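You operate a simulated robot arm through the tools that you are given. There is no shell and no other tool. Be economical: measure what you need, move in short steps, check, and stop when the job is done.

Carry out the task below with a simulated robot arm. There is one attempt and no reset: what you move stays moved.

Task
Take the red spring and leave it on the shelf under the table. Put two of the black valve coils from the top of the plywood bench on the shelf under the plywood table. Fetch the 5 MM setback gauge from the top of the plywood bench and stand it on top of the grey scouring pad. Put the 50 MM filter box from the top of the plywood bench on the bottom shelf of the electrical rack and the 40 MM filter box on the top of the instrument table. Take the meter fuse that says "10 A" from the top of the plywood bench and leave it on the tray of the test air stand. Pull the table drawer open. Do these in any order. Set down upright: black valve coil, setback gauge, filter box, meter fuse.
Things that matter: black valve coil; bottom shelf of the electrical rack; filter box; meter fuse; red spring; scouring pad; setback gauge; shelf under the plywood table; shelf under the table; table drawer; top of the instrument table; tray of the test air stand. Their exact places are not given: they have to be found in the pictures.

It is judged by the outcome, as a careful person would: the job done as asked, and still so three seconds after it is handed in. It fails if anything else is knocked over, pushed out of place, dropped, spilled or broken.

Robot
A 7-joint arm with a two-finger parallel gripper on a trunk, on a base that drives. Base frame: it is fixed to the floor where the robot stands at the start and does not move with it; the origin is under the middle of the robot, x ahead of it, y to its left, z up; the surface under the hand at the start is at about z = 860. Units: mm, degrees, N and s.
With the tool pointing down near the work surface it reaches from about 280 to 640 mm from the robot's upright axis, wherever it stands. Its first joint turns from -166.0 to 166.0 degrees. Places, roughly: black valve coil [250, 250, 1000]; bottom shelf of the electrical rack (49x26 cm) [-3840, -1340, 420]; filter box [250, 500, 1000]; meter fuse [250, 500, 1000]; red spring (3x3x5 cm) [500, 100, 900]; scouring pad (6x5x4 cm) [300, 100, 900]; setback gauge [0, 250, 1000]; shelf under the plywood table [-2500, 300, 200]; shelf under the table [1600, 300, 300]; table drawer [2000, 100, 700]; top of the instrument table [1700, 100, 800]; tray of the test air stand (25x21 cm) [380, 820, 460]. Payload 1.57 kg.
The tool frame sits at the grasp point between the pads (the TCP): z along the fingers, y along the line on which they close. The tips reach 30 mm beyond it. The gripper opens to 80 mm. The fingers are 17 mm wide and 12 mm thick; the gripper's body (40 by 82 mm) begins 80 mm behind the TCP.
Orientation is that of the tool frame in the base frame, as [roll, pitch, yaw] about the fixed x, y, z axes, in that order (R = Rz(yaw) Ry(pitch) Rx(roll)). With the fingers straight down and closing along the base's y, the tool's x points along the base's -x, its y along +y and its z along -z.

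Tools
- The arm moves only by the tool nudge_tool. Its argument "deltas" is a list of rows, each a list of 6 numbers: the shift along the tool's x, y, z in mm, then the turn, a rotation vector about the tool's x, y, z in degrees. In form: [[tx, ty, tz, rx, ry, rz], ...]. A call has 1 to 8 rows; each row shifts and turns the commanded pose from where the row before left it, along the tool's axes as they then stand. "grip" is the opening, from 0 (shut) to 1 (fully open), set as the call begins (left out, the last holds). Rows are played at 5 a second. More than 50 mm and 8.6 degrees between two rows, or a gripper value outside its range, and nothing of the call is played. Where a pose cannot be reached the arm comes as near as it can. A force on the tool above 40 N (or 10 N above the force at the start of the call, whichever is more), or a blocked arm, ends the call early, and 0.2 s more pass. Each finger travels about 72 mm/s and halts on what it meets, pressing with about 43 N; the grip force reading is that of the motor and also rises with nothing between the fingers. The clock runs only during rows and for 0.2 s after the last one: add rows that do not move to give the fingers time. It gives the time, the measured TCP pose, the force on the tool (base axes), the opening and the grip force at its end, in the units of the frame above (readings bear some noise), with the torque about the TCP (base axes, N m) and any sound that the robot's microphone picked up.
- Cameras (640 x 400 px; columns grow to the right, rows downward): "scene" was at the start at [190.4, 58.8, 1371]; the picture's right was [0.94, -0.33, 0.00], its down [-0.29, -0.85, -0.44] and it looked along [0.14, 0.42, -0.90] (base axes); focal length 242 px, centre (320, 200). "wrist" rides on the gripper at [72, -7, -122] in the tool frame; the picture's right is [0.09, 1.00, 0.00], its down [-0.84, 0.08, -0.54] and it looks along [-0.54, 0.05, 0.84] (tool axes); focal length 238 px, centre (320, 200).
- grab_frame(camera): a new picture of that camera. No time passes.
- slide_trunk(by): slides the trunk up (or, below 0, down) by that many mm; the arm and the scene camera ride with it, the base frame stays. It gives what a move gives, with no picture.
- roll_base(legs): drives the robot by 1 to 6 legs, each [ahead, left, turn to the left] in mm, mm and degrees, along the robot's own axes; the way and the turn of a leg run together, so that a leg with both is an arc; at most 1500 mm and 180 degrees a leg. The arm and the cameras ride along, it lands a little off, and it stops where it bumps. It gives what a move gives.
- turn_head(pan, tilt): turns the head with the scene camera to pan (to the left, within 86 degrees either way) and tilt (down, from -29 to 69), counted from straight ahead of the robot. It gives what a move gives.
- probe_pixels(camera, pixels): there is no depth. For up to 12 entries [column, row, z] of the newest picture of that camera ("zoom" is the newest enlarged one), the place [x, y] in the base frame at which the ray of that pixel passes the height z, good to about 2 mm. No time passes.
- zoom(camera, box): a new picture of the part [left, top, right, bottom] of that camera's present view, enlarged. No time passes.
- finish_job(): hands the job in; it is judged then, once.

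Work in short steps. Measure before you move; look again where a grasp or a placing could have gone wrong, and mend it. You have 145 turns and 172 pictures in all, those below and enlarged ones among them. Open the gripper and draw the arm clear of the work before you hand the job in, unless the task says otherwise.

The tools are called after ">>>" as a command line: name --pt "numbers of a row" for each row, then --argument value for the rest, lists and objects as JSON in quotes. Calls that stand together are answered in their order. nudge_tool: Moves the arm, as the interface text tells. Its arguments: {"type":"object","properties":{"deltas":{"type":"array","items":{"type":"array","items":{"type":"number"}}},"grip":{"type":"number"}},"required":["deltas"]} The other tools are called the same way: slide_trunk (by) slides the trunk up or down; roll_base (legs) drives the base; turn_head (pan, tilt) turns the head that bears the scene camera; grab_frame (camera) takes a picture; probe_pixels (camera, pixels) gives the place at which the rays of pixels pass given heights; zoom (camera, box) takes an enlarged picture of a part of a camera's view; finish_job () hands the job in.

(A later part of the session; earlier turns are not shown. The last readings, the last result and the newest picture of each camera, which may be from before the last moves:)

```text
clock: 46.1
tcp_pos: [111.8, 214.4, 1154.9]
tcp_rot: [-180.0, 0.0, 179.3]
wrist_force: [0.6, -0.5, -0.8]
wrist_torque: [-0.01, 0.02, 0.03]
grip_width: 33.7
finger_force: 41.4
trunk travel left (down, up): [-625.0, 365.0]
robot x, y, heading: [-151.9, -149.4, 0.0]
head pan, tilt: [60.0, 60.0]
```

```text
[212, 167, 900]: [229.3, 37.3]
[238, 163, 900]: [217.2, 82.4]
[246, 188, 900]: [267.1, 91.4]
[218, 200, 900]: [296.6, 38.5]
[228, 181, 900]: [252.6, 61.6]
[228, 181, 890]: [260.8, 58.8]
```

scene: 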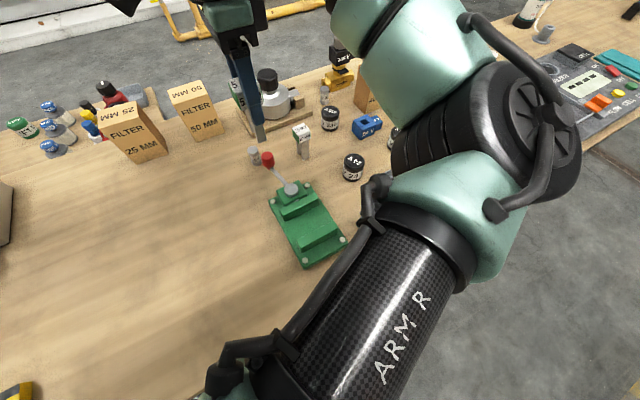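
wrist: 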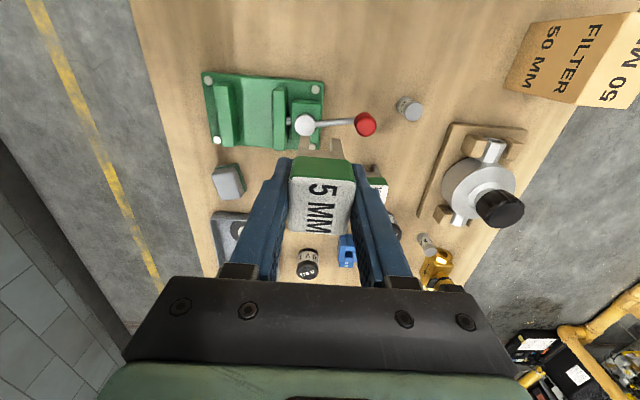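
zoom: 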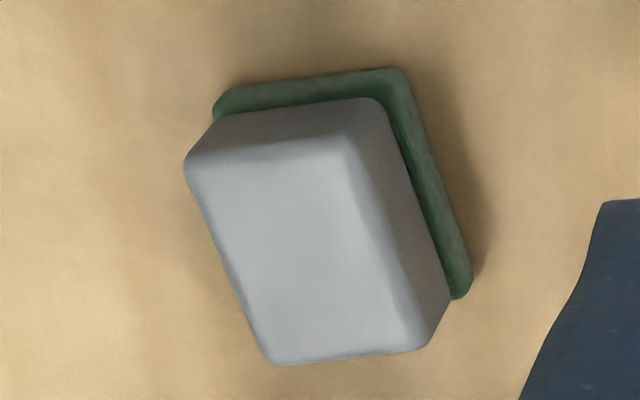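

>>> probe_pixels --camera "zoom" --pixels '[[190, 160, 900], [345, 140, 900], [428, 345, 900], [270, 364, 900], [308, 252, 900], [308, 252, 890], [214, 110, 860], [400, 70, 860], [470, 285, 860]]'

```text
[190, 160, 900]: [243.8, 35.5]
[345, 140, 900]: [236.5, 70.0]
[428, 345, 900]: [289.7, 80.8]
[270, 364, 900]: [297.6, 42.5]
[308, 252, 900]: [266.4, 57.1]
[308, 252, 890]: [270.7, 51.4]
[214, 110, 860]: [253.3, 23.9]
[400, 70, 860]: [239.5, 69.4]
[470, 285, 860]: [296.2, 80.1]
```

Pad top centre ≈ (266, 57, 899), turned ≈ 8°. I move the gauge over it, align yaw, and look.

>>> nudge_tool --pt "-31 -31.4 0 0 0 0" --pt "-31 -31.4 0 0 0 0" --pt "-31 -31.4 0 0 0 0" --pt "-31 -31.4 0 0 0 0" --pt "-30 -31.4 0 0 0 -8" --pt "0 0 45 0 0 0" --pt "0 0 45 0 0 0" --pt "0 0 45 0 0 0"

>>> grab_frame --camera "wrist"

>>> turn_head --pan 40 --tilt 60

>>> grab_frame --camera "scene"

```text
clock: 48.0
tcp_pos: [262.2, 55.4, 1019.5]
tcp_rot: [179.9, 0.2, -172.7]
wrist_force: [0.1, 0.0, -1.1]
wrist_torque: [-0.01, -0.02, 0.03]
grip_width: 33.7
finger_force: 41.4
trunk travel left (down, up): [-625.0, 365.0]
robot x, y, heading: [-152.1, -147.7, 0.2]
head pan, tilt: [60.0, 60.0]
```

```text
127 pictures are left
```

wrist: 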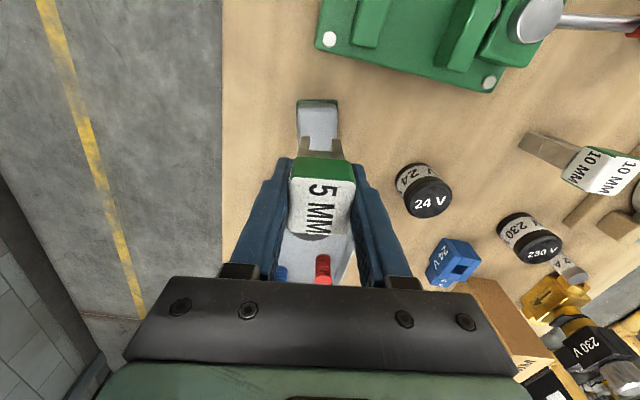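

```text
clock: 48.8
tcp_pos: [261.8, 56.6, 1020.6]
tcp_rot: [-180.0, 0.0, -172.7]
wrist_force: [-0.3, 0.5, -1.2]
wrist_torque: [0.0, 0.02, -0.02]
grip_width: 33.5
finger_force: 41.3
trunk travel left (down, up): [-625.0, 365.0]
robot x, y, heading: [-150.6, -146.8, 0.2]
head pan, tilt: [40.0, 60.0]
```

```text
126 pictures are left
```

scene: 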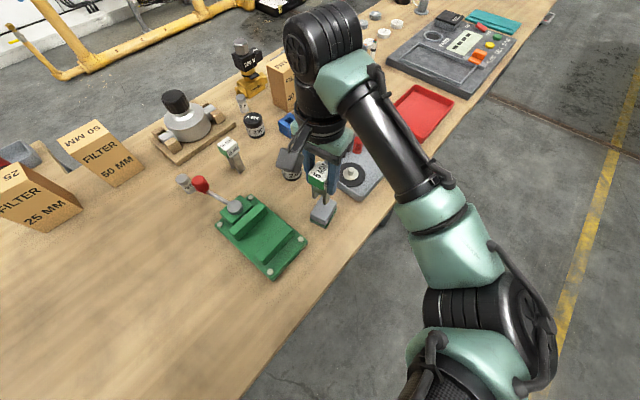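

I correct 4 mm ahead and lower gently onto the pad (contact expected around TCP z 973).

>>> nudge_tool --pt "-4 0 25 0 0 0" --pt "0 0 15 0 0 0" --pt "0 0 3 0 0 0" --pt "0 0 0 0 0 0"

>>> zoom --camera "scene" --box '[280, 150, 360, 240]'

>>> zoom --camera "wrist" --box '[260, 90, 380, 165]'

```text
clock: 49.8
tcp_pos: [267.5, 55.7, 977.8]
tcp_rot: [180.0, 0.0, -172.7]
wrist_force: [0.8, 0.7, -1.2]
wrist_torque: [0.02, -0.02, -0.02]
grip_width: 33.6
finger_force: 41.4
trunk travel left (down, up): [-625.0, 365.0]
robot x, y, heading: [-147.2, -146.1, 0.1]
head pan, tilt: [40.0, 60.0]
```

```text
4.44 times, centred on (320, 195) of scene
```

zoom: 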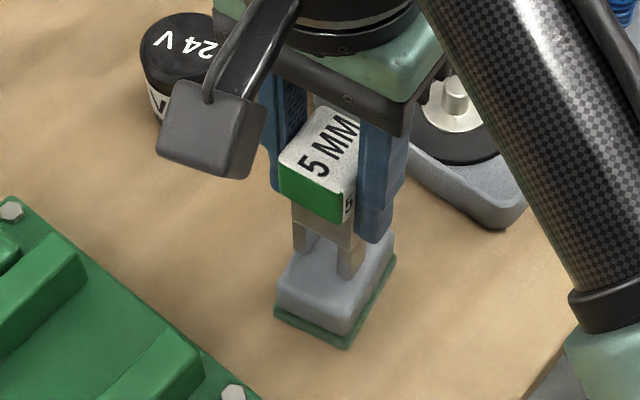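

```text
5.33 times, centred on (320, 128) of wrist
```

zoom: 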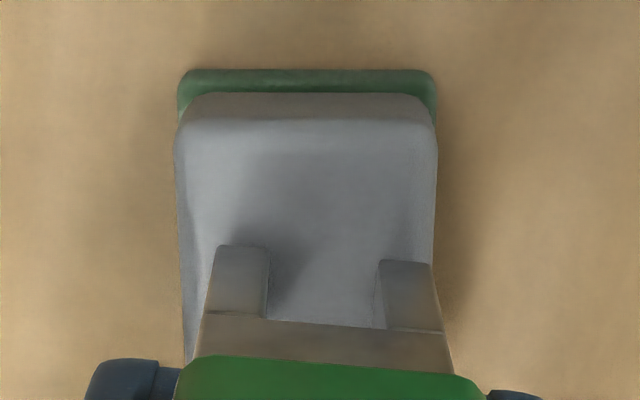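

I shift 2 mm in −y to centre the legs, then lower to contact.

>>> nudge_tool --pt "0 -2 2 0 0 0" --pt "0 0 1.5 0 0 0" --pt "0 0 1.5 0 0 0" --pt "0 0 0 0 0 0"

>>> zoom --camera "scene" --box '[280, 150, 360, 240]'

```text
clock: 50.8
tcp_pos: [266.4, 54.2, 972.8]
tcp_rot: [-180.0, -0.1, -172.7]
wrist_force: [-0.4, -0.3, -0.3]
wrist_torque: [-0.01, 0.01, -0.02]
grip_width: 33.8
finger_force: 42.0
trunk travel left (down, up): [-625.0, 365.0]
robot x, y, heading: [-154.4, -148.2, 0.2]
head pan, tilt: [40.0, 60.0]
```

```text
4.44 times, centred on (320, 195) of scene
```

zoom: 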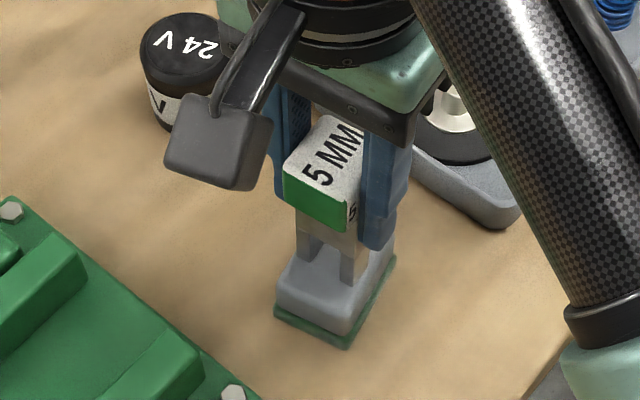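

>>> nudge_tool --pt "0 0 1 0 0 0" --pt "0 0 0 0 0 0"

>>> nudge_tool --pt "0 0 1 0 0 0" --pt "0 0 0 0 0 0"

>>> nudge_tool --pt "0 0 1 0 0 0" --pt "0 0 0 0 0 0"

```text
clock: 51.4
tcp_pos: [267.3, 54.3, 972.7]
tcp_rot: [179.9, 0.1, -172.7]
wrist_force: [-0.6, 0.9, 6.8]
wrist_torque: [0.06, 0.04, 0.0]
grip_width: 33.7
finger_force: 41.6
trunk travel left (down, up): [-625.0, 365.0]
robot x, y, heading: [-149.9, -149.2, 0.2]
head pan, tilt: [40.0, 60.0]
```

```text
clock: 52.0
tcp_pos: [267.1, 54.4, 972.4]
tcp_rot: [179.9, 0.2, -172.7]
wrist_force: [0.3, 1.5, 19.0]
wrist_torque: [0.0, -0.02, 0.0]
grip_width: 33.6
finger_force: 41.4
trunk travel left (down, up): [-625.0, 365.0]
robot x, y, heading: [-152.0, -149.5, 0.2]
head pan, tilt: [40.0, 60.0]
```

```text
clock: 52.6
tcp_pos: [266.2, 54.1, 971.8]
tcp_rot: [179.9, 0.4, -172.6]
wrist_force: [1.4, 2.8, 32.8]
wrist_torque: [0.1, -0.09, 0.04]
grip_width: 33.7
finger_force: 41.1
trunk travel left (down, up): [-625.0, 365.0]
robot x, y, heading: [-148.6, -150.1, 0.2]
head pan, tilt: [40.0, 60.0]
```

Firm contact; I back off 2 mm of command, open slowly, and raise straight up.

>>> nudge_tool --pt "0 0 -2.5 0 0 0" --pt "0 0 0 0 0 0"

>>> nudge_tool --pt "0 0 0 0 0 0" --pt "0 0 0 0 0 0" --pt "0 0 0 0 0 0" --pt "0 0 0 0 0 0" --grip 0.75

>>> nudge_tool --pt "0 0 -20 0 0 0" --pt "0 0 -40 0 0 0" --pt "0 0 -45 0 0 0" --pt "0 0 -45 0 0 0" --pt "0 0 -45 0 0 0"

>>> grab_frame --camera "wrist"

>>> zoom --camera "scene" --box '[160, 60, 480, 260]'

```text
clock: 53.2
tcp_pos: [266.1, 54.3, 972.1]
tcp_rot: [179.9, 0.2, -172.9]
wrist_force: [4.5, 3.6, 19.0]
wrist_torque: [0.24, -0.33, -0.03]
grip_width: 33.5
finger_force: 41.6
trunk travel left (down, up): [-625.0, 365.0]
robot x, y, heading: [-154.0, -152.9, 0.3]
head pan, tilt: [40.0, 60.0]
```

```text
clock: 54.2
tcp_pos: [266.9, 53.7, 972.4]
tcp_rot: [-180.0, -0.1, -172.7]
wrist_force: [0.5, 0.4, 0.6]
wrist_torque: [0.01, 0.02, -0.01]
grip_width: 60.0
finger_force: 0.1
trunk travel left (down, up): [-625.0, 365.0]
robot x, y, heading: [-153.0, -152.5, 0.0]
head pan, tilt: [40.0, 60.0]
```

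```text
clock: 55.4
tcp_pos: [267.0, 55.9, 1167.2]
tcp_rot: [180.0, 0.0, -172.7]
wrist_force: [0.4, 0.2, -0.4]
wrist_torque: [0.0, -0.01, 0.01]
grip_width: 59.9
finger_force: 0.1
trunk travel left (down, up): [-625.0, 365.0]
robot x, y, heading: [-151.4, -146.8, 0.4]
head pan, tilt: [40.0, 60.0]
```

```text
122 pictures are left
```

wrist: 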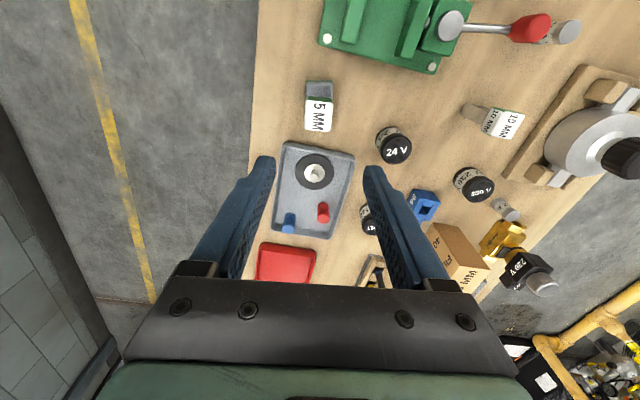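

```text
2.00 times, centred on (320, 160) of scene
```

zoom: 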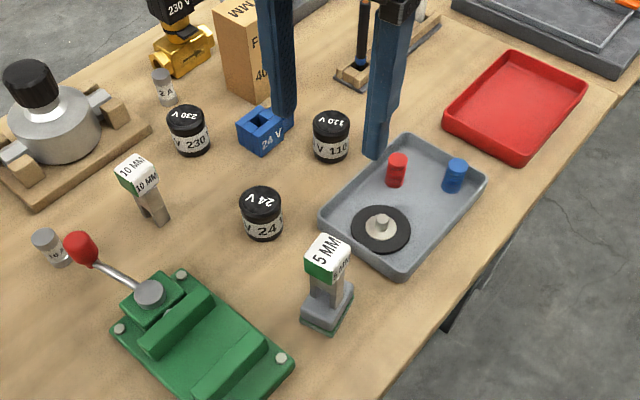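

Gauge stands well on the pad. Next the red spring: I drive 250 mm ahead and measure it.

>>> roll_base --legs '[[250, 0, 0]]'

>>> grab_frame --camera "wrist"

>>> turn_head --pan 75 --tilt 60

>>> grab_frame --camera "scene"

```text
clock: 57.2
tcp_pos: [514.3, 57.7, 1165.3]
tcp_rot: [180.0, -0.1, -172.6]
wrist_force: [0.2, 0.3, -0.3]
wrist_torque: [-0.01, 0.01, 0.01]
grip_width: 60.1
finger_force: 0.1
trunk travel left (down, up): [-625.0, 365.0]
robot x, y, heading: [95.0, -148.9, 0.2]
head pan, tilt: [40.0, 60.0]
```

```text
120 pictures are left
```

wrist: 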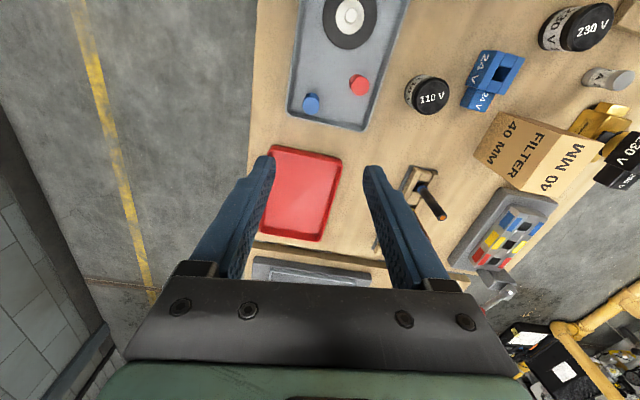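

```text
clock: 58.2
tcp_pos: [513.5, 57.4, 1165.4]
tcp_rot: [-180.0, 0.1, -172.6]
wrist_force: [-0.1, -0.3, -0.4]
wrist_torque: [0.03, -0.01, 0.0]
grip_width: 59.7
finger_force: 0.1
trunk travel left (down, up): [-625.0, 365.0]
robot x, y, heading: [96.6, -146.7, 0.3]
head pan, tilt: [75.0, 60.0]
```

```text
119 pictures are left
```

scene: 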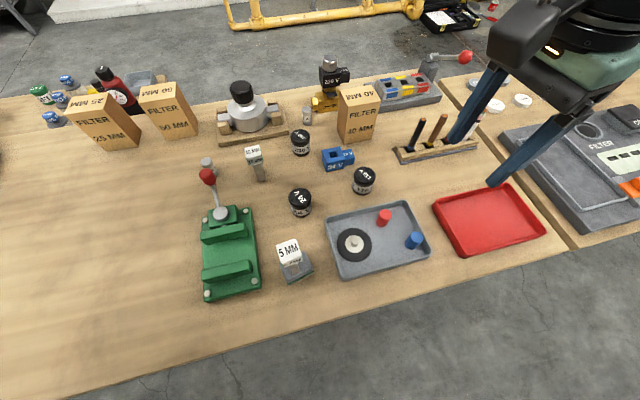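

>>> zoom --camera "scene" --box '[352, 192, 432, 242]'

>>> probe_pixels --camera "zoom" --pixels '[[240, 155, 865], [240, 155, 900], [245, 260, 865], [255, 160, 910], [190, 160, 900], [310, 155, 900]]'

>>> zoom --camera "wrist" --box '[319, 60, 399, 110]'

>>> probe_pixels --camera "zoom" --pixels '[[325, 215, 865], [325, 215, 900], [300, 150, 865], [340, 220, 910]]'

```text
8.00 times, centred on (392, 217) of scene
```

zoom: 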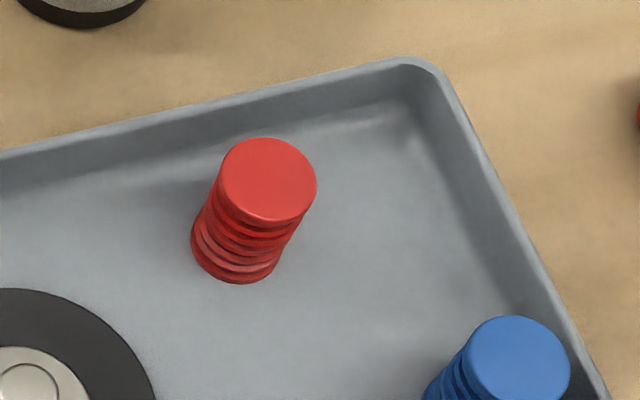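

```text
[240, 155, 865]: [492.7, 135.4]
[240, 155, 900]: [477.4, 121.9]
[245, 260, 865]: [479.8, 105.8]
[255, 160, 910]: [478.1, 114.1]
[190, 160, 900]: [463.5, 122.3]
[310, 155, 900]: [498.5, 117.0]
```

```text
8.00 times, centred on (359, 85) of wrist
```

zoom: 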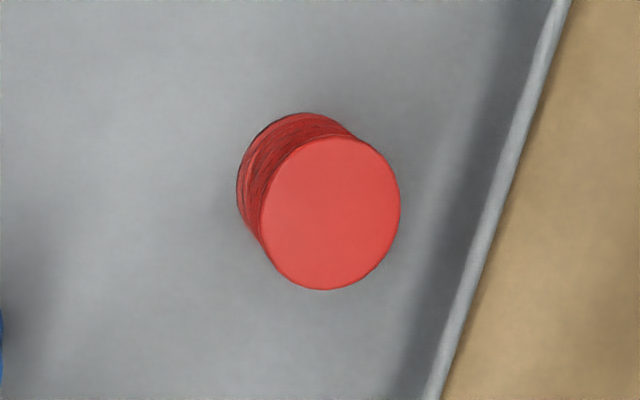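

```text
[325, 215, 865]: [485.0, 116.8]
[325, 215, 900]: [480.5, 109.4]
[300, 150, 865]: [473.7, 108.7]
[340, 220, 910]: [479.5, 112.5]
```

Spring top ≈ (479, 110, 910), Ø26. I go above it with a smaller opening and check.

>>> nudge_tool --pt "9 19 0 0 0 0" --pt "9 19 30 0 0 0" --pt "9 19 45 0 0 0" --pt "0 0 45 0 0 0" --pt "0 0 45 0 0 0" --grip 0.7

>>> grab_frame --camera "wrist"

>>> probe_pixels --camera "wrist" --pixels '[[321, 155, 910]]'

```text
clock: 59.4
tcp_pos: [480.0, 110.4, 1000.5]
tcp_rot: [180.0, 0.1, -172.6]
wrist_force: [0.5, 0.4, 0.3]
wrist_torque: [0.01, 0.0, 0.0]
grip_width: 55.6
finger_force: 0.1
trunk travel left (down, up): [-625.0, 365.0]
robot x, y, heading: [98.6, -146.8, 0.3]
head pan, tilt: [75.0, 60.0]
```

```text
116 pictures are left
```

wrist: 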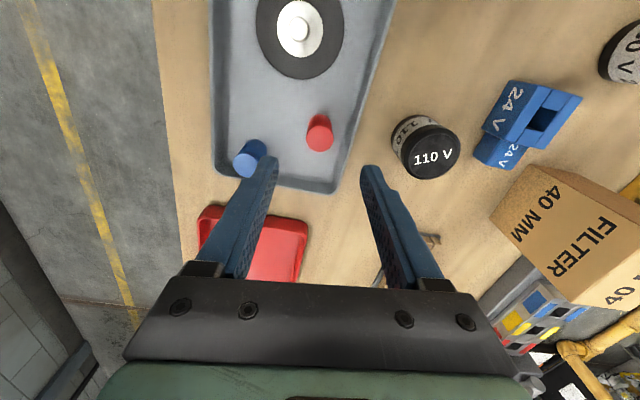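

```text
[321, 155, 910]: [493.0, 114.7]
```

>>> nudge_tool --pt "1 0 40 0 0 0" --pt "1 0 35 0 0 0" --pt "0 0 13 0 0 0"

>>> grab_frame --camera "wrist"

>>> nudge_tool --pt "0 0 0 0 0 0" --pt "0 0 0 0 0 0" --pt "0 0 0 0 0 0" --pt "0 0 0 0 0 0" --grip 0.1

>>> nudge_tool --pt "0 0 -40 0 0 0" --pt "0 0 -45 0 0 0" --pt "0 0 -45 0 0 0" --pt "0 0 -45 0 0 0" --pt "0 0 -45 0 0 0"

>>> grab_frame --camera "wrist"

```text
clock: 60.4
tcp_pos: [480.5, 111.3, 919.5]
tcp_rot: [179.2, 0.9, -172.3]
wrist_force: [-6.9, -3.2, 25.9]
wrist_torque: [0.66, 0.48, 0.4]
grip_width: 53.9
finger_force: 0.1
trunk travel left (down, up): [-625.0, 365.0]
robot x, y, heading: [100.1, -146.9, 0.1]
head pan, tilt: [75.0, 60.0]
stopped in row 3: the force on the tool passed its limit at 46 N (the readings are from after the stop); the commanded pose is now the measured one
```

```text
115 pictures are left
```

wrist: 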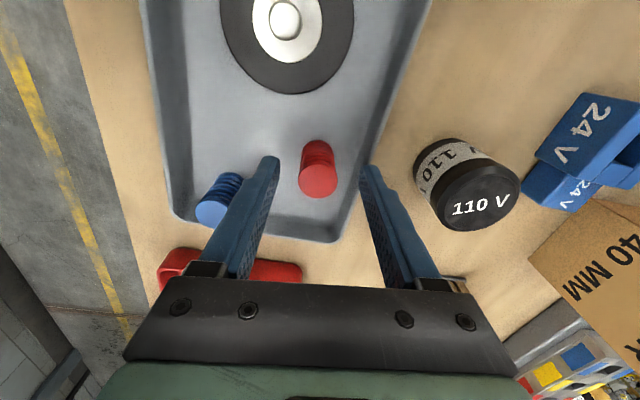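

```text
clock: 61.1
tcp_pos: [479.4, 112.8, 918.8]
tcp_rot: [178.7, 1.3, -172.2]
wrist_force: [-5.7, -0.2, 13.2]
wrist_torque: [0.2, 0.32, 0.14]
grip_width: 23.7
finger_force: 36.0
trunk travel left (down, up): [-625.0, 365.0]
robot x, y, heading: [94.7, -144.4, 0.1]
head pan, tilt: [75.0, 60.0]
stopped in row 3: the force on the tool passed its limit at 40 N (the readings are from after the stop); the commanded pose is now the measured one
```

```text
clock: 62.4
tcp_pos: [477.1, 108.2, 1138.9]
tcp_rot: [179.1, 1.0, -172.5]
wrist_force: [-0.1, -1.1, 0.1]
wrist_torque: [0.02, -0.02, 0.02]
grip_width: 8.1
finger_force: 0.0
trunk travel left (down, up): [-625.0, 365.0]
robot x, y, heading: [93.0, -147.8, 0.4]
head pan, tilt: [75.0, 60.0]
```

```text
114 pictures are left
```

wrist: 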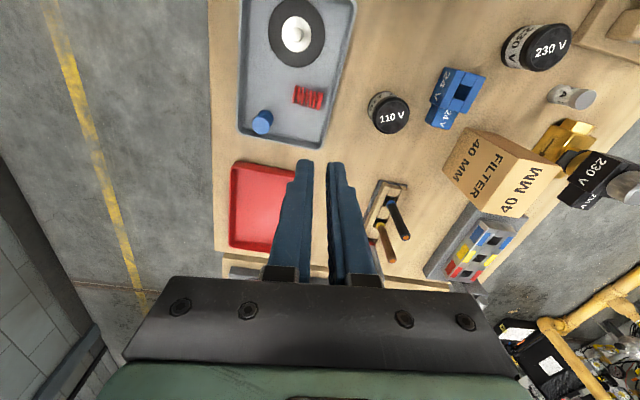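

The right finger touched the tray rim and the spring slipped and now lies in the tray at (309,97). The spring needn't be upright; I look closer before regrasping.

>>> zoom --camera "wrist" --box '[230, 40, 390, 140]'

>>> probe_pixels --camera "zoom" --pixels '[[260, 225, 880], [375, 235, 880], [320, 230, 880], [318, 205, 870], [475, 70, 880], [390, 370, 880], [45, 360, 880], [130, 330, 900]]'

>>> zoom --camera "scene" --box '[320, 180, 448, 260]'

>>> probe_pixels --camera "zoom" --pixels '[[320, 170, 880], [320, 230, 870], [250, 200, 880]]'

```text
4.00 times, centred on (310, 90) of wrist
```

zoom: 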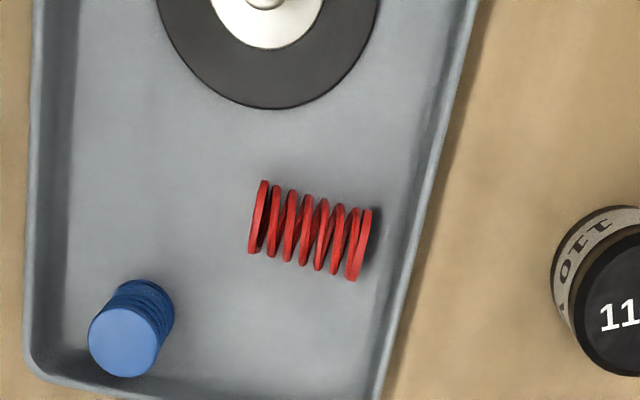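

```text
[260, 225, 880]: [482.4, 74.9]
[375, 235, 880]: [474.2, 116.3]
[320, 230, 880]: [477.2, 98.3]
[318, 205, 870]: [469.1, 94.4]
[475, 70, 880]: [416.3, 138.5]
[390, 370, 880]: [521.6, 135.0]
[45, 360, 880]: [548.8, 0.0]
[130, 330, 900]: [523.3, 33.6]
```

```text
5.00 times, centred on (384, 220) of scene
```

zoom: 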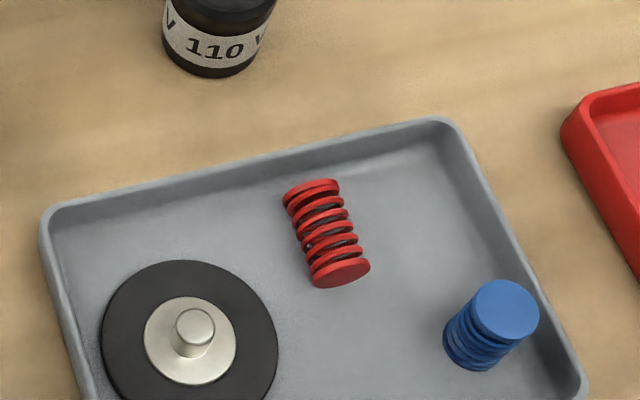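

```text
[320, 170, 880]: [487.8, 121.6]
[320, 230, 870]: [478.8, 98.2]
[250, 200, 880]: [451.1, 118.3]
```

The spring now lies along y, so I must close along x. I drive the base to (663,-325) and turn it 80° left, which brings the hand above with yaw ≈ 267.

>>> nudge_tool --pt "0 0 0 0.9 1.0 0" --pt "0 0 0 0 0 0" --grip 0.75

>>> roll_base --legs '[[570, -178, 0], [0, 0, 80]]'

>>> grab_frame --camera "wrist"

```text
clock: 63.0
tcp_pos: [478.3, 107.8, 1138.6]
tcp_rot: [179.9, 0.1, -172.3]
wrist_force: [-0.1, 0.8, 0.0]
wrist_torque: [-0.04, -0.01, 0.0]
grip_width: 60.1
finger_force: 0.1
trunk travel left (down, up): [-625.0, 365.0]
robot x, y, heading: [95.4, -146.6, -0.0]
head pan, tilt: [75.0, 60.0]
```

```text
clock: 69.8
tcp_pos: [481.4, 98.9, 1138.9]
tcp_rot: [179.8, 0.1, -92.1]
wrist_force: [0.4, -0.3, -0.5]
wrist_torque: [0.0, 0.01, 0.01]
grip_width: 60.2
finger_force: 0.1
trunk travel left (down, up): [-625.0, 365.0]
robot x, y, heading: [669.2, -317.0, 80.8]
head pan, tilt: [75.0, 60.0]
```

```text
111 pictures are left
```

wrist: 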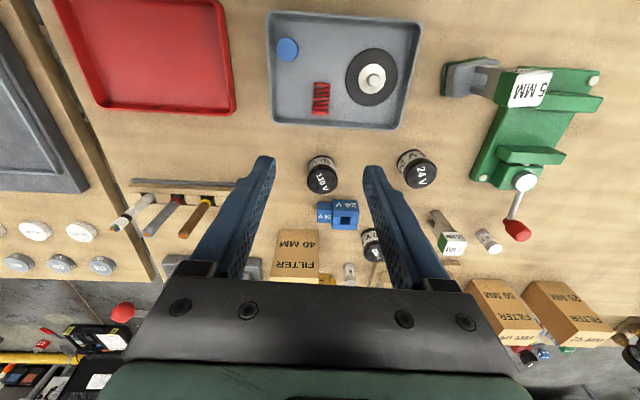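

>>> zoom --camera "wrist" --box '[281, 70, 361, 120]'

>>> probe_pixels --camera "wrist" --pixels '[[321, 83, 878], [321, 114, 878], [321, 98, 878], [286, 50, 900], [345, 75, 880]]'

```text
8.00 times, centred on (321, 95) of wrist
```

zoom: 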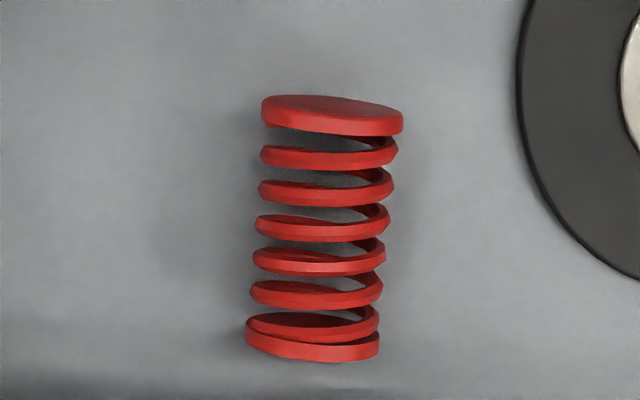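

```text
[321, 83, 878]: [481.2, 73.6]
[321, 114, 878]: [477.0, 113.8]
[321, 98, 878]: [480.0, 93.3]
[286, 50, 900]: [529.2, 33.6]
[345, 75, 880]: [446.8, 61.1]
```

Spring centre ≈ (479.5, 95), axis nearly y. I align yaw by 8°, use a 46 mm opening and go down to z ≈ 899.

>>> nudge_tool --pt "2 1.5 40 0 0 -8" --pt "0 0 45 0 0 0" --pt "0 0 45 0 0 0" --pt "0 0 45 0 0 0" --pt "0 0 30 0 0 0" --pt "0 0 0 0 0 0" --grip 0.58

>>> grab_frame --camera "wrist"

```text
clock: 71.2
tcp_pos: [479.2, 97.5, 934.3]
tcp_rot: [179.9, 0.1, -84.0]
wrist_force: [-0.8, 0.1, 0.0]
wrist_torque: [-0.05, 0.04, 0.01]
grip_width: 46.5
finger_force: 0.0
trunk travel left (down, up): [-625.0, 365.0]
robot x, y, heading: [667.5, -318.6, 80.7]
head pan, tilt: [75.0, 60.0]
```

```text
109 pictures are left
```

wrist: 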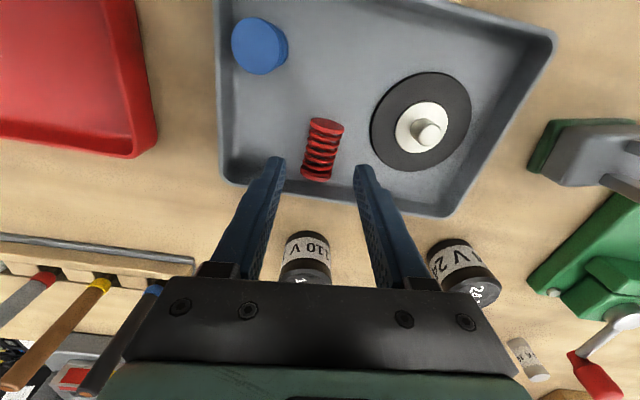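

>>> nudge_tool --pt "0 0 0 0 0 8" --pt "0 0 0 0 0 4" --pt "0 0 25 0 0 0" --pt "0 0 10 0 0 0" --pt "0 0 0 0 0 0"

>>> grab_frame --camera "wrist"

```text
clock: 72.4
tcp_pos: [478.4, 98.7, 899.4]
tcp_rot: [179.9, 0.1, -96.0]
wrist_force: [-0.3, -0.6, 0.4]
wrist_torque: [-0.03, -0.01, 0.0]
grip_width: 46.7
finger_force: 0.0
trunk travel left (down, up): [-625.0, 365.0]
robot x, y, heading: [666.8, -320.9, 80.7]
head pan, tilt: [75.0, 60.0]
```

```text
108 pictures are left
```

wrist: 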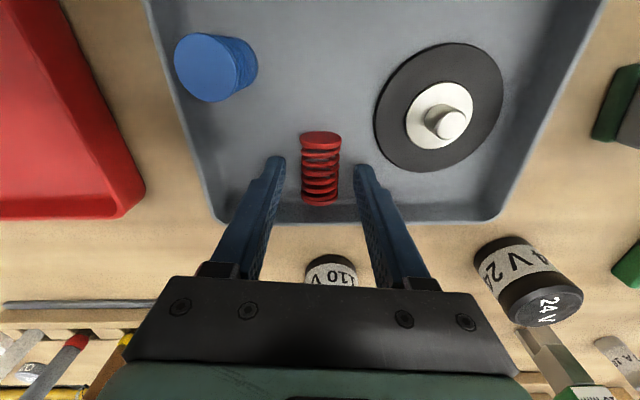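

Aligned. I close on the spring and lift.

>>> nudge_tool --pt "0 0 0 0 0 0" --pt "0 0 0 0 0 0" --pt "0 0 0 0 0 0" --pt "0 0 0 0 0 0" --grip 0.1

>>> nudge_tool --pt "0 0 -30 0 0 0" --pt "0 0 -45 0 0 0" --pt "0 0 -45 0 0 0" --pt "0 0 -45 0 0 0"

>>> grab_frame --camera "wrist"

>>> turn_head --pan -30 --tilt 40

>>> grab_frame --camera "scene"

```text
clock: 73.4
tcp_pos: [480.2, 98.2, 898.3]
tcp_rot: [179.9, 0.1, -96.1]
wrist_force: [-0.1, 0.2, 0.1]
wrist_torque: [0.04, -0.01, 0.04]
grip_width: 24.1
finger_force: 36.3
trunk travel left (down, up): [-625.0, 365.0]
robot x, y, heading: [667.8, -321.8, 80.8]
head pan, tilt: [75.0, 60.0]
```

```text
clock: 74.4
tcp_pos: [479.6, 96.9, 1064.5]
tcp_rot: [179.9, 0.0, -96.1]
wrist_force: [-0.2, 0.5, -0.8]
wrist_torque: [-0.02, -0.01, -0.01]
grip_width: 24.0
finger_force: 35.2
trunk travel left (down, up): [-625.0, 365.0]
robot x, y, heading: [668.3, -323.1, 80.6]
head pan, tilt: [75.0, 60.0]
```

```text
107 pictures are left
```

wrist: 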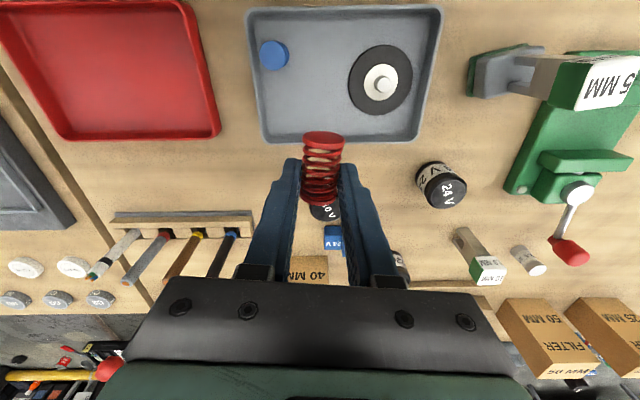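

```text
clock: 76.2
tcp_pos: [479.2, 99.4, 1062.8]
tcp_rot: [179.9, 0.1, -96.0]
wrist_force: [-0.4, -0.1, -0.9]
wrist_torque: [-0.03, 0.04, -0.02]
grip_width: 24.0
finger_force: 36.0
trunk travel left (down, up): [-625.0, 365.0]
robot x, y, heading: [668.3, -319.5, 80.7]
head pan, tilt: [-30.0, 40.0]
```

```text
106 pictures are left
```

scene: 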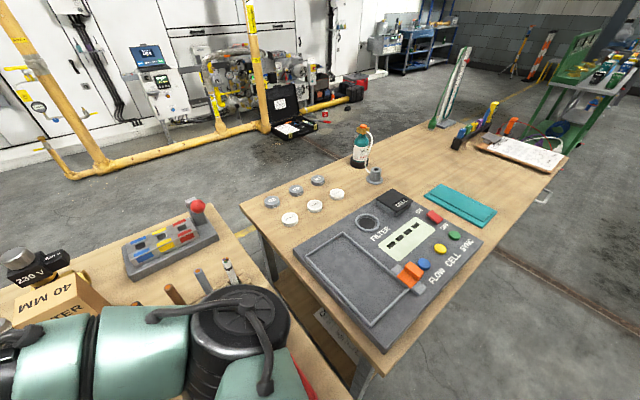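

The spring is held. I back away from the bench and drive to the front of the instrument table (to +x) to look at its shelf and drawer.

>>> roll_base --legs '[[-450, 0, 0], [0, 0, 9], [0, -800, 0]]'

>>> turn_head --pan 0 --tilt 45

>>> grab_frame --camera "scene"

>>> grab_frame --camera "wrist"

```text
clock: 83.4
tcp_pos: [1142.5, -383.8, 1063.2]
tcp_rot: [179.9, 0.1, -87.3]
wrist_force: [0.1, -0.9, -0.1]
wrist_torque: [-0.03, 0.02, 0.03]
grip_width: 23.9
finger_force: 36.2
trunk travel left (down, up): [-625.0, 365.0]
robot x, y, heading: [1391.5, -765.6, 89.2]
head pan, tilt: [-30.0, 40.0]
```

```text
clock: 84.4
tcp_pos: [1142.8, -382.1, 1064.7]
tcp_rot: [179.9, 0.1, -87.3]
wrist_force: [-0.2, 0.6, -0.4]
wrist_torque: [-0.02, 0.04, 0.01]
grip_width: 23.9
finger_force: 36.0
trunk travel left (down, up): [-625.0, 365.0]
robot x, y, heading: [1389.8, -770.0, 89.3]
head pan, tilt: [0.0, 45.0]
```

```text
105 pictures are left
```

scene: 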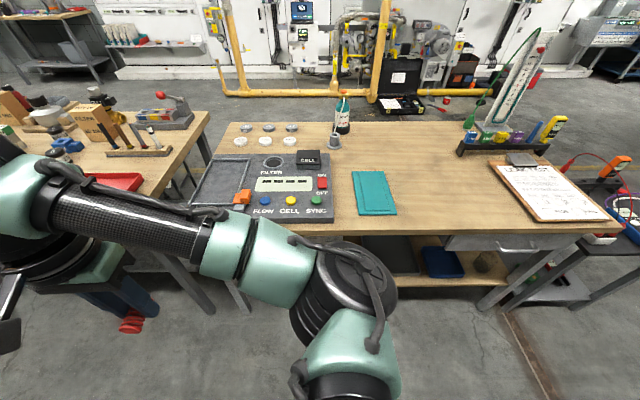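

```text
104 pictures are left
```

wrist: 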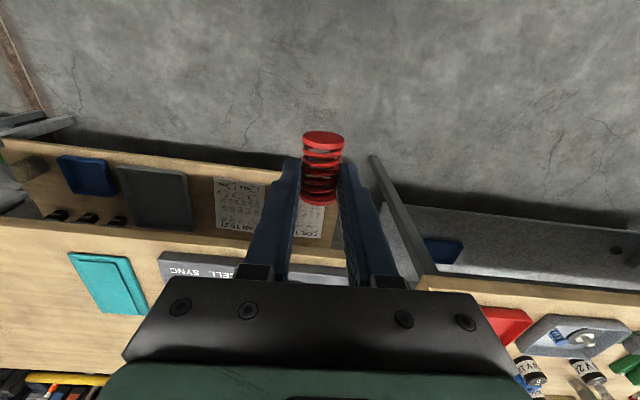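

I lower the trunk (arm is clear of the table) to look under the table at the shelf and drawer.

>>> slide_trunk --by -520

>>> turn_head --pan 0 --tilt 25

>>> grab_frame --camera "scene"

>>> turn_head --pan -30 --tilt 20

>>> grab_frame --camera "scene"

```text
refused: -520 is not a number from -400 to 400
```

```text
clock: 85.2
tcp_pos: [1141.7, -383.3, 1062.8]
tcp_rot: [179.9, 0.0, -87.3]
wrist_force: [0.3, 0.4, -0.9]
wrist_torque: [-0.02, 0.02, 0.01]
grip_width: 24.0
finger_force: 36.2
trunk travel left (down, up): [-625.0, 365.0]
robot x, y, heading: [1395.3, -772.4, 89.3]
head pan, tilt: [0.0, 25.0]
```

```text
103 pictures are left
```

scene: 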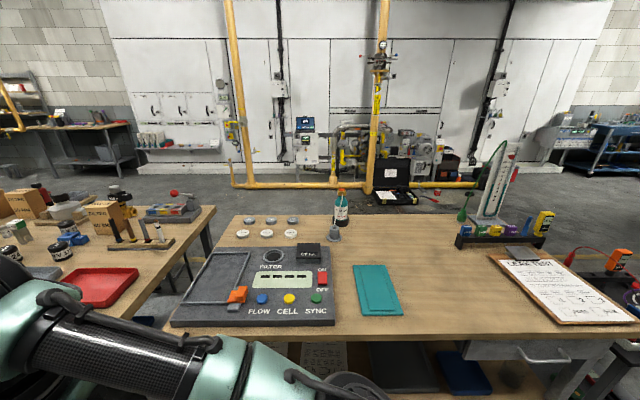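

```text
clock: 86.2
tcp_pos: [1142.6, -384.3, 1063.9]
tcp_rot: [179.9, 0.2, -87.4]
wrist_force: [0.6, 0.5, -1.1]
wrist_torque: [0.0, 0.0, 0.02]
grip_width: 23.8
finger_force: 36.0
trunk travel left (down, up): [-625.0, 365.0]
robot x, y, heading: [1391.6, -770.4, 89.4]
head pan, tilt: [-30.0, 20.0]
```

```text
102 pictures are left
```

scene: 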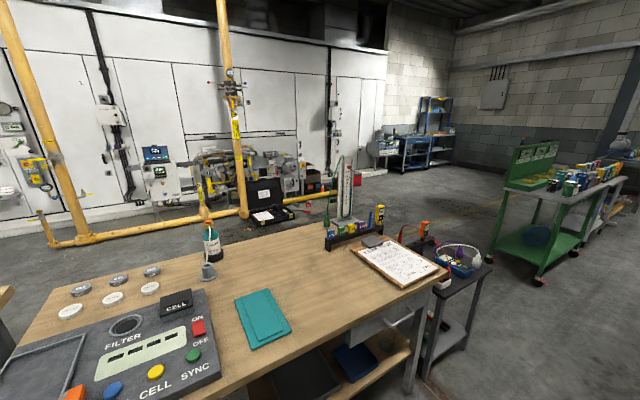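

>>> slide_trunk --by -400

>>> slide_trunk --by -150

>>> turn_head --pan 0 --tilt 28

>>> grab_frame --camera "scene"

>>> turn_head --pan -30 --tilt 25

>>> grab_frame --camera "scene"

```text
clock: 90.0
tcp_pos: [1142.7, -383.5, 663.1]
tcp_rot: [179.9, 0.1, -87.3]
wrist_force: [1.2, 0.3, -0.2]
wrist_torque: [-0.04, -0.01, -0.01]
grip_width: 24.0
finger_force: 36.2
trunk travel left (down, up): [-225.0, 765.0]
robot x, y, heading: [1392.7, -765.8, 89.6]
head pan, tilt: [-30.0, 20.0]
```

```text
clock: 91.7
tcp_pos: [1142.7, -383.4, 513.9]
tcp_rot: [179.9, 0.2, -87.3]
wrist_force: [0.1, -0.3, 0.0]
wrist_torque: [0.0, -0.01, 0.01]
grip_width: 24.1
finger_force: 35.6
trunk travel left (down, up): [-75.0, 915.0]
robot x, y, heading: [1393.1, -765.5, 89.4]
head pan, tilt: [-30.0, 20.0]
```

```text
clock: 92.7
tcp_pos: [1143.9, -383.3, 512.9]
tcp_rot: [179.9, 0.1, -87.3]
wrist_force: [0.1, 1.1, -1.3]
wrist_torque: [0.0, -0.01, 0.01]
grip_width: 24.2
finger_force: 35.7
trunk travel left (down, up): [-75.0, 915.0]
robot x, y, heading: [1394.5, -767.8, 89.3]
head pan, tilt: [0.0, 28.0]
```

```text
101 pictures are left
```

scene: 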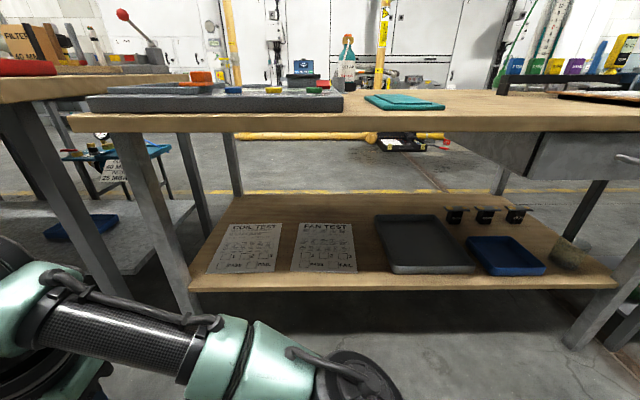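

```text
clock: 93.6
tcp_pos: [1144.2, -383.5, 513.4]
tcp_rot: [179.9, 0.1, -87.3]
wrist_force: [0.0, 0.0, 0.1]
wrist_torque: [0.0, 0.0, 0.0]
grip_width: 23.9
finger_force: 36.1
trunk travel left (down, up): [-75.0, 915.0]
robot x, y, heading: [1389.9, -765.6, 89.6]
head pan, tilt: [-30.0, 25.0]
```

```text
100 pictures are left
```

scene: 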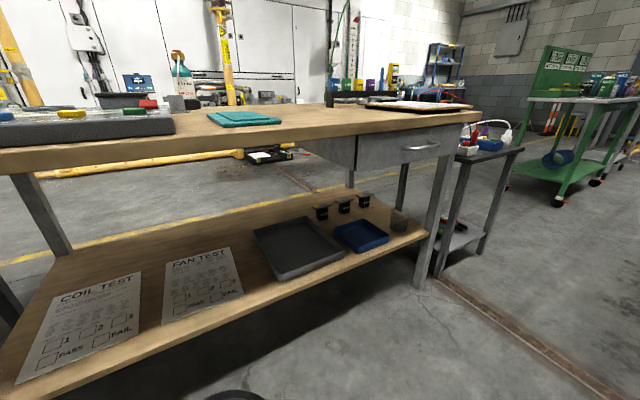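

Shelf front shows "COIL TEST" and "FAN TEST" sheets and trays; there is a bare gap between the FAN TEST sheet (col 355) and the dark tray (col 385). I extend the arm forward, tilt it 30°, strafe the base right to line up, then measure.

>>> nudge_tool --pt "-45 0 0 0 0 0" --pt "-45 0 0 0 0 0" --pt "-45 0 0 0 0 0" --pt "-45 0 0 0 0 0" --pt "0 0 0 0 -7.5 0" --pt "0 0 0 0 -7.5 0" --pt "0 0 0 0 -7.5 0" --pt "0 0 0 0 -7.5 0"

>>> roll_base --legs '[[0, -405, 0]]'

>>> turn_head --pan 20 --tilt 38

>>> grab_frame --camera "scene"

>>> grab_frame --camera "wrist"

```text
clock: 95.4
tcp_pos: [1134.5, -203.7, 512.9]
tcp_rot: [179.8, 30.1, -87.5]
wrist_force: [0.0, 0.4, 0.0]
wrist_torque: [-0.01, 0.02, -0.04]
grip_width: 24.2
finger_force: 35.7
trunk travel left (down, up): [-75.0, 915.0]
robot x, y, heading: [1392.2, -768.2, 89.2]
head pan, tilt: [-30.0, 25.0]
```

```text
clock: 98.0
tcp_pos: [1538.8, -207.5, 514.5]
tcp_rot: [179.8, 30.2, -87.4]
wrist_force: [-0.5, 0.2, -0.3]
wrist_torque: [-0.01, -0.03, -0.01]
grip_width: 24.0
finger_force: 35.8
trunk travel left (down, up): [-75.0, 915.0]
robot x, y, heading: [1796.0, -772.2, 89.3]
head pan, tilt: [-30.0, 25.0]
```

```text
clock: 99.1
tcp_pos: [1538.9, -208.1, 513.2]
tcp_rot: [179.9, 30.2, -87.5]
wrist_force: [0.2, 0.4, 0.0]
wrist_torque: [-0.01, 0.0, -0.01]
grip_width: 23.7
finger_force: 36.3
trunk travel left (down, up): [-75.0, 915.0]
robot x, y, heading: [1800.0, -773.9, 89.6]
head pan, tilt: [20.0, 38.0]
```

```text
99 pictures are left
```

scene: 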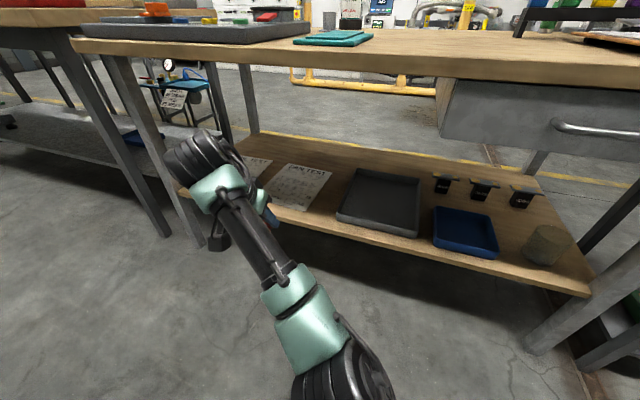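

```text
98 pictures are left
```

wrist: 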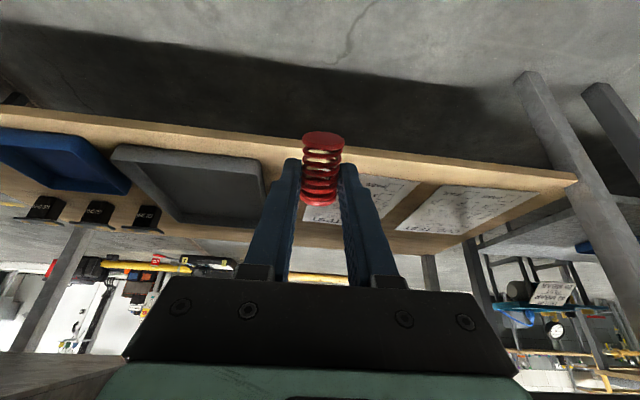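

>>> probe_pixels --camera "scene" --pixels '[[337, 213, 280], [337, 213, 300], [337, 213, 320], [305, 211, 280], [305, 211, 300], [380, 237, 300], [380, 237, 280], [590, 295, 300]]'

>>> probe_pixels --camera "wrist" --pixels '[[262, 164, 280], [262, 164, 300], [262, 164, 320], [436, 184, 280], [436, 184, 300], [577, 175, 300], [577, 175, 280], [416, 182, 300]]'

>>> zoom --camera "scene" --box '[230, 140, 390, 240]'

```text
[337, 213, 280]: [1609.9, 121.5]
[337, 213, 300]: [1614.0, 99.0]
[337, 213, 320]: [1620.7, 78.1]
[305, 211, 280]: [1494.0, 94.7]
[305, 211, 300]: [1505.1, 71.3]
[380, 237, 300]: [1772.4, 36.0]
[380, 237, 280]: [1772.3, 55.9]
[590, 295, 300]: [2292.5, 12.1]
```

```text
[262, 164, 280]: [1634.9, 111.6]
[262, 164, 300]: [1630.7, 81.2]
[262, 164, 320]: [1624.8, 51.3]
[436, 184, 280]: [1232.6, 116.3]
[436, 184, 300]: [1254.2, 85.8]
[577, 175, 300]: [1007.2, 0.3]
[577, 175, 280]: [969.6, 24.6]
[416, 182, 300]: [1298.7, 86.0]
```

```text
4.00 times, centred on (310, 190) of scene
```

zoom: 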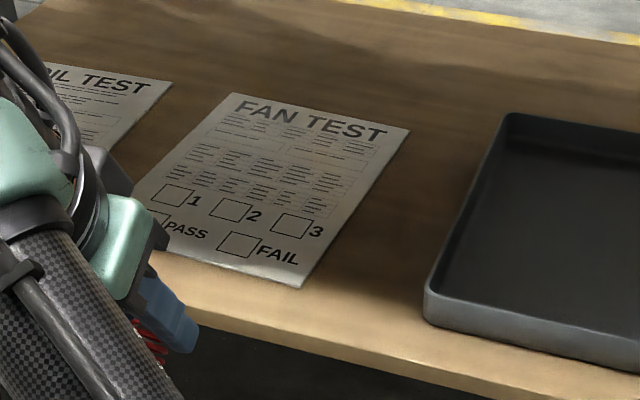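

Gap centre ≈ x 1553, y ≈ 115. I increase the tilt to 42°, lower the hand to z ≈ 400 in front of the table, and recheck before driving in.

>>> nudge_tool --pt "0 0 0 0 -6 0" --pt "0 0 0 0 -6 0" --pt "25 -5 27 0 0 0" --pt "25 -5 27 0 0 0" --pt "25 -4 27 0 0 0"

>>> grab_frame --camera "wrist"

>>> grab_frame --camera "scene"

```text
clock: 100.3
tcp_pos: [1551.3, -209.3, 403.7]
tcp_rot: [179.8, 42.2, -87.4]
wrist_force: [-0.7, 0.8, -0.6]
wrist_torque: [-0.02, 0.01, -0.03]
grip_width: 23.9
finger_force: 35.9
trunk travel left (down, up): [-75.0, 915.0]
robot x, y, heading: [1795.6, -773.4, 89.5]
head pan, tilt: [20.0, 38.0]
```

```text
96 pictures are left
```

wrist: 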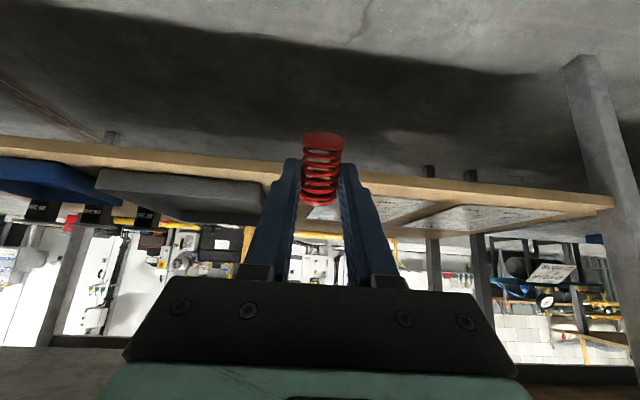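

```text
95 pictures are left
```

scene: 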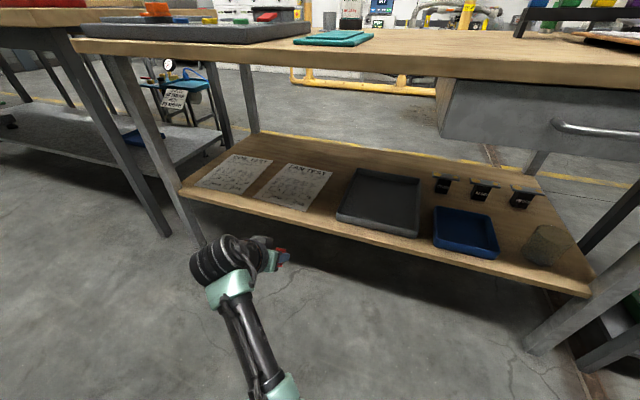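

>>> probe_pixels --camera "scene" --pixels '[[181, 191, 260], [181, 191, 280], [181, 191, 300], [181, 191, 320], [318, 222, 280], [318, 222, 300]]'

>>> probe_pixels --camera "wrist" --pixels '[[612, 200, 260], [612, 200, 280], [612, 200, 300], [612, 200, 320], [255, 172, 280], [255, 172, 300], [255, 180, 300]]'

```text
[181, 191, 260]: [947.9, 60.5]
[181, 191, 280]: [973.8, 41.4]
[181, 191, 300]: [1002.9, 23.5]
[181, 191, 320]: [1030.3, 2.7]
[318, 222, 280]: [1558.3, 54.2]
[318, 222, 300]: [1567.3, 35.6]
```

```text
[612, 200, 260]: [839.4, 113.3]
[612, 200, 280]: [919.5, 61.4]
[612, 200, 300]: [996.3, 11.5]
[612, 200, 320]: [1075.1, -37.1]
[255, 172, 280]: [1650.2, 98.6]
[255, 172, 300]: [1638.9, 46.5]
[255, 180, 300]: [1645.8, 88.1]
```

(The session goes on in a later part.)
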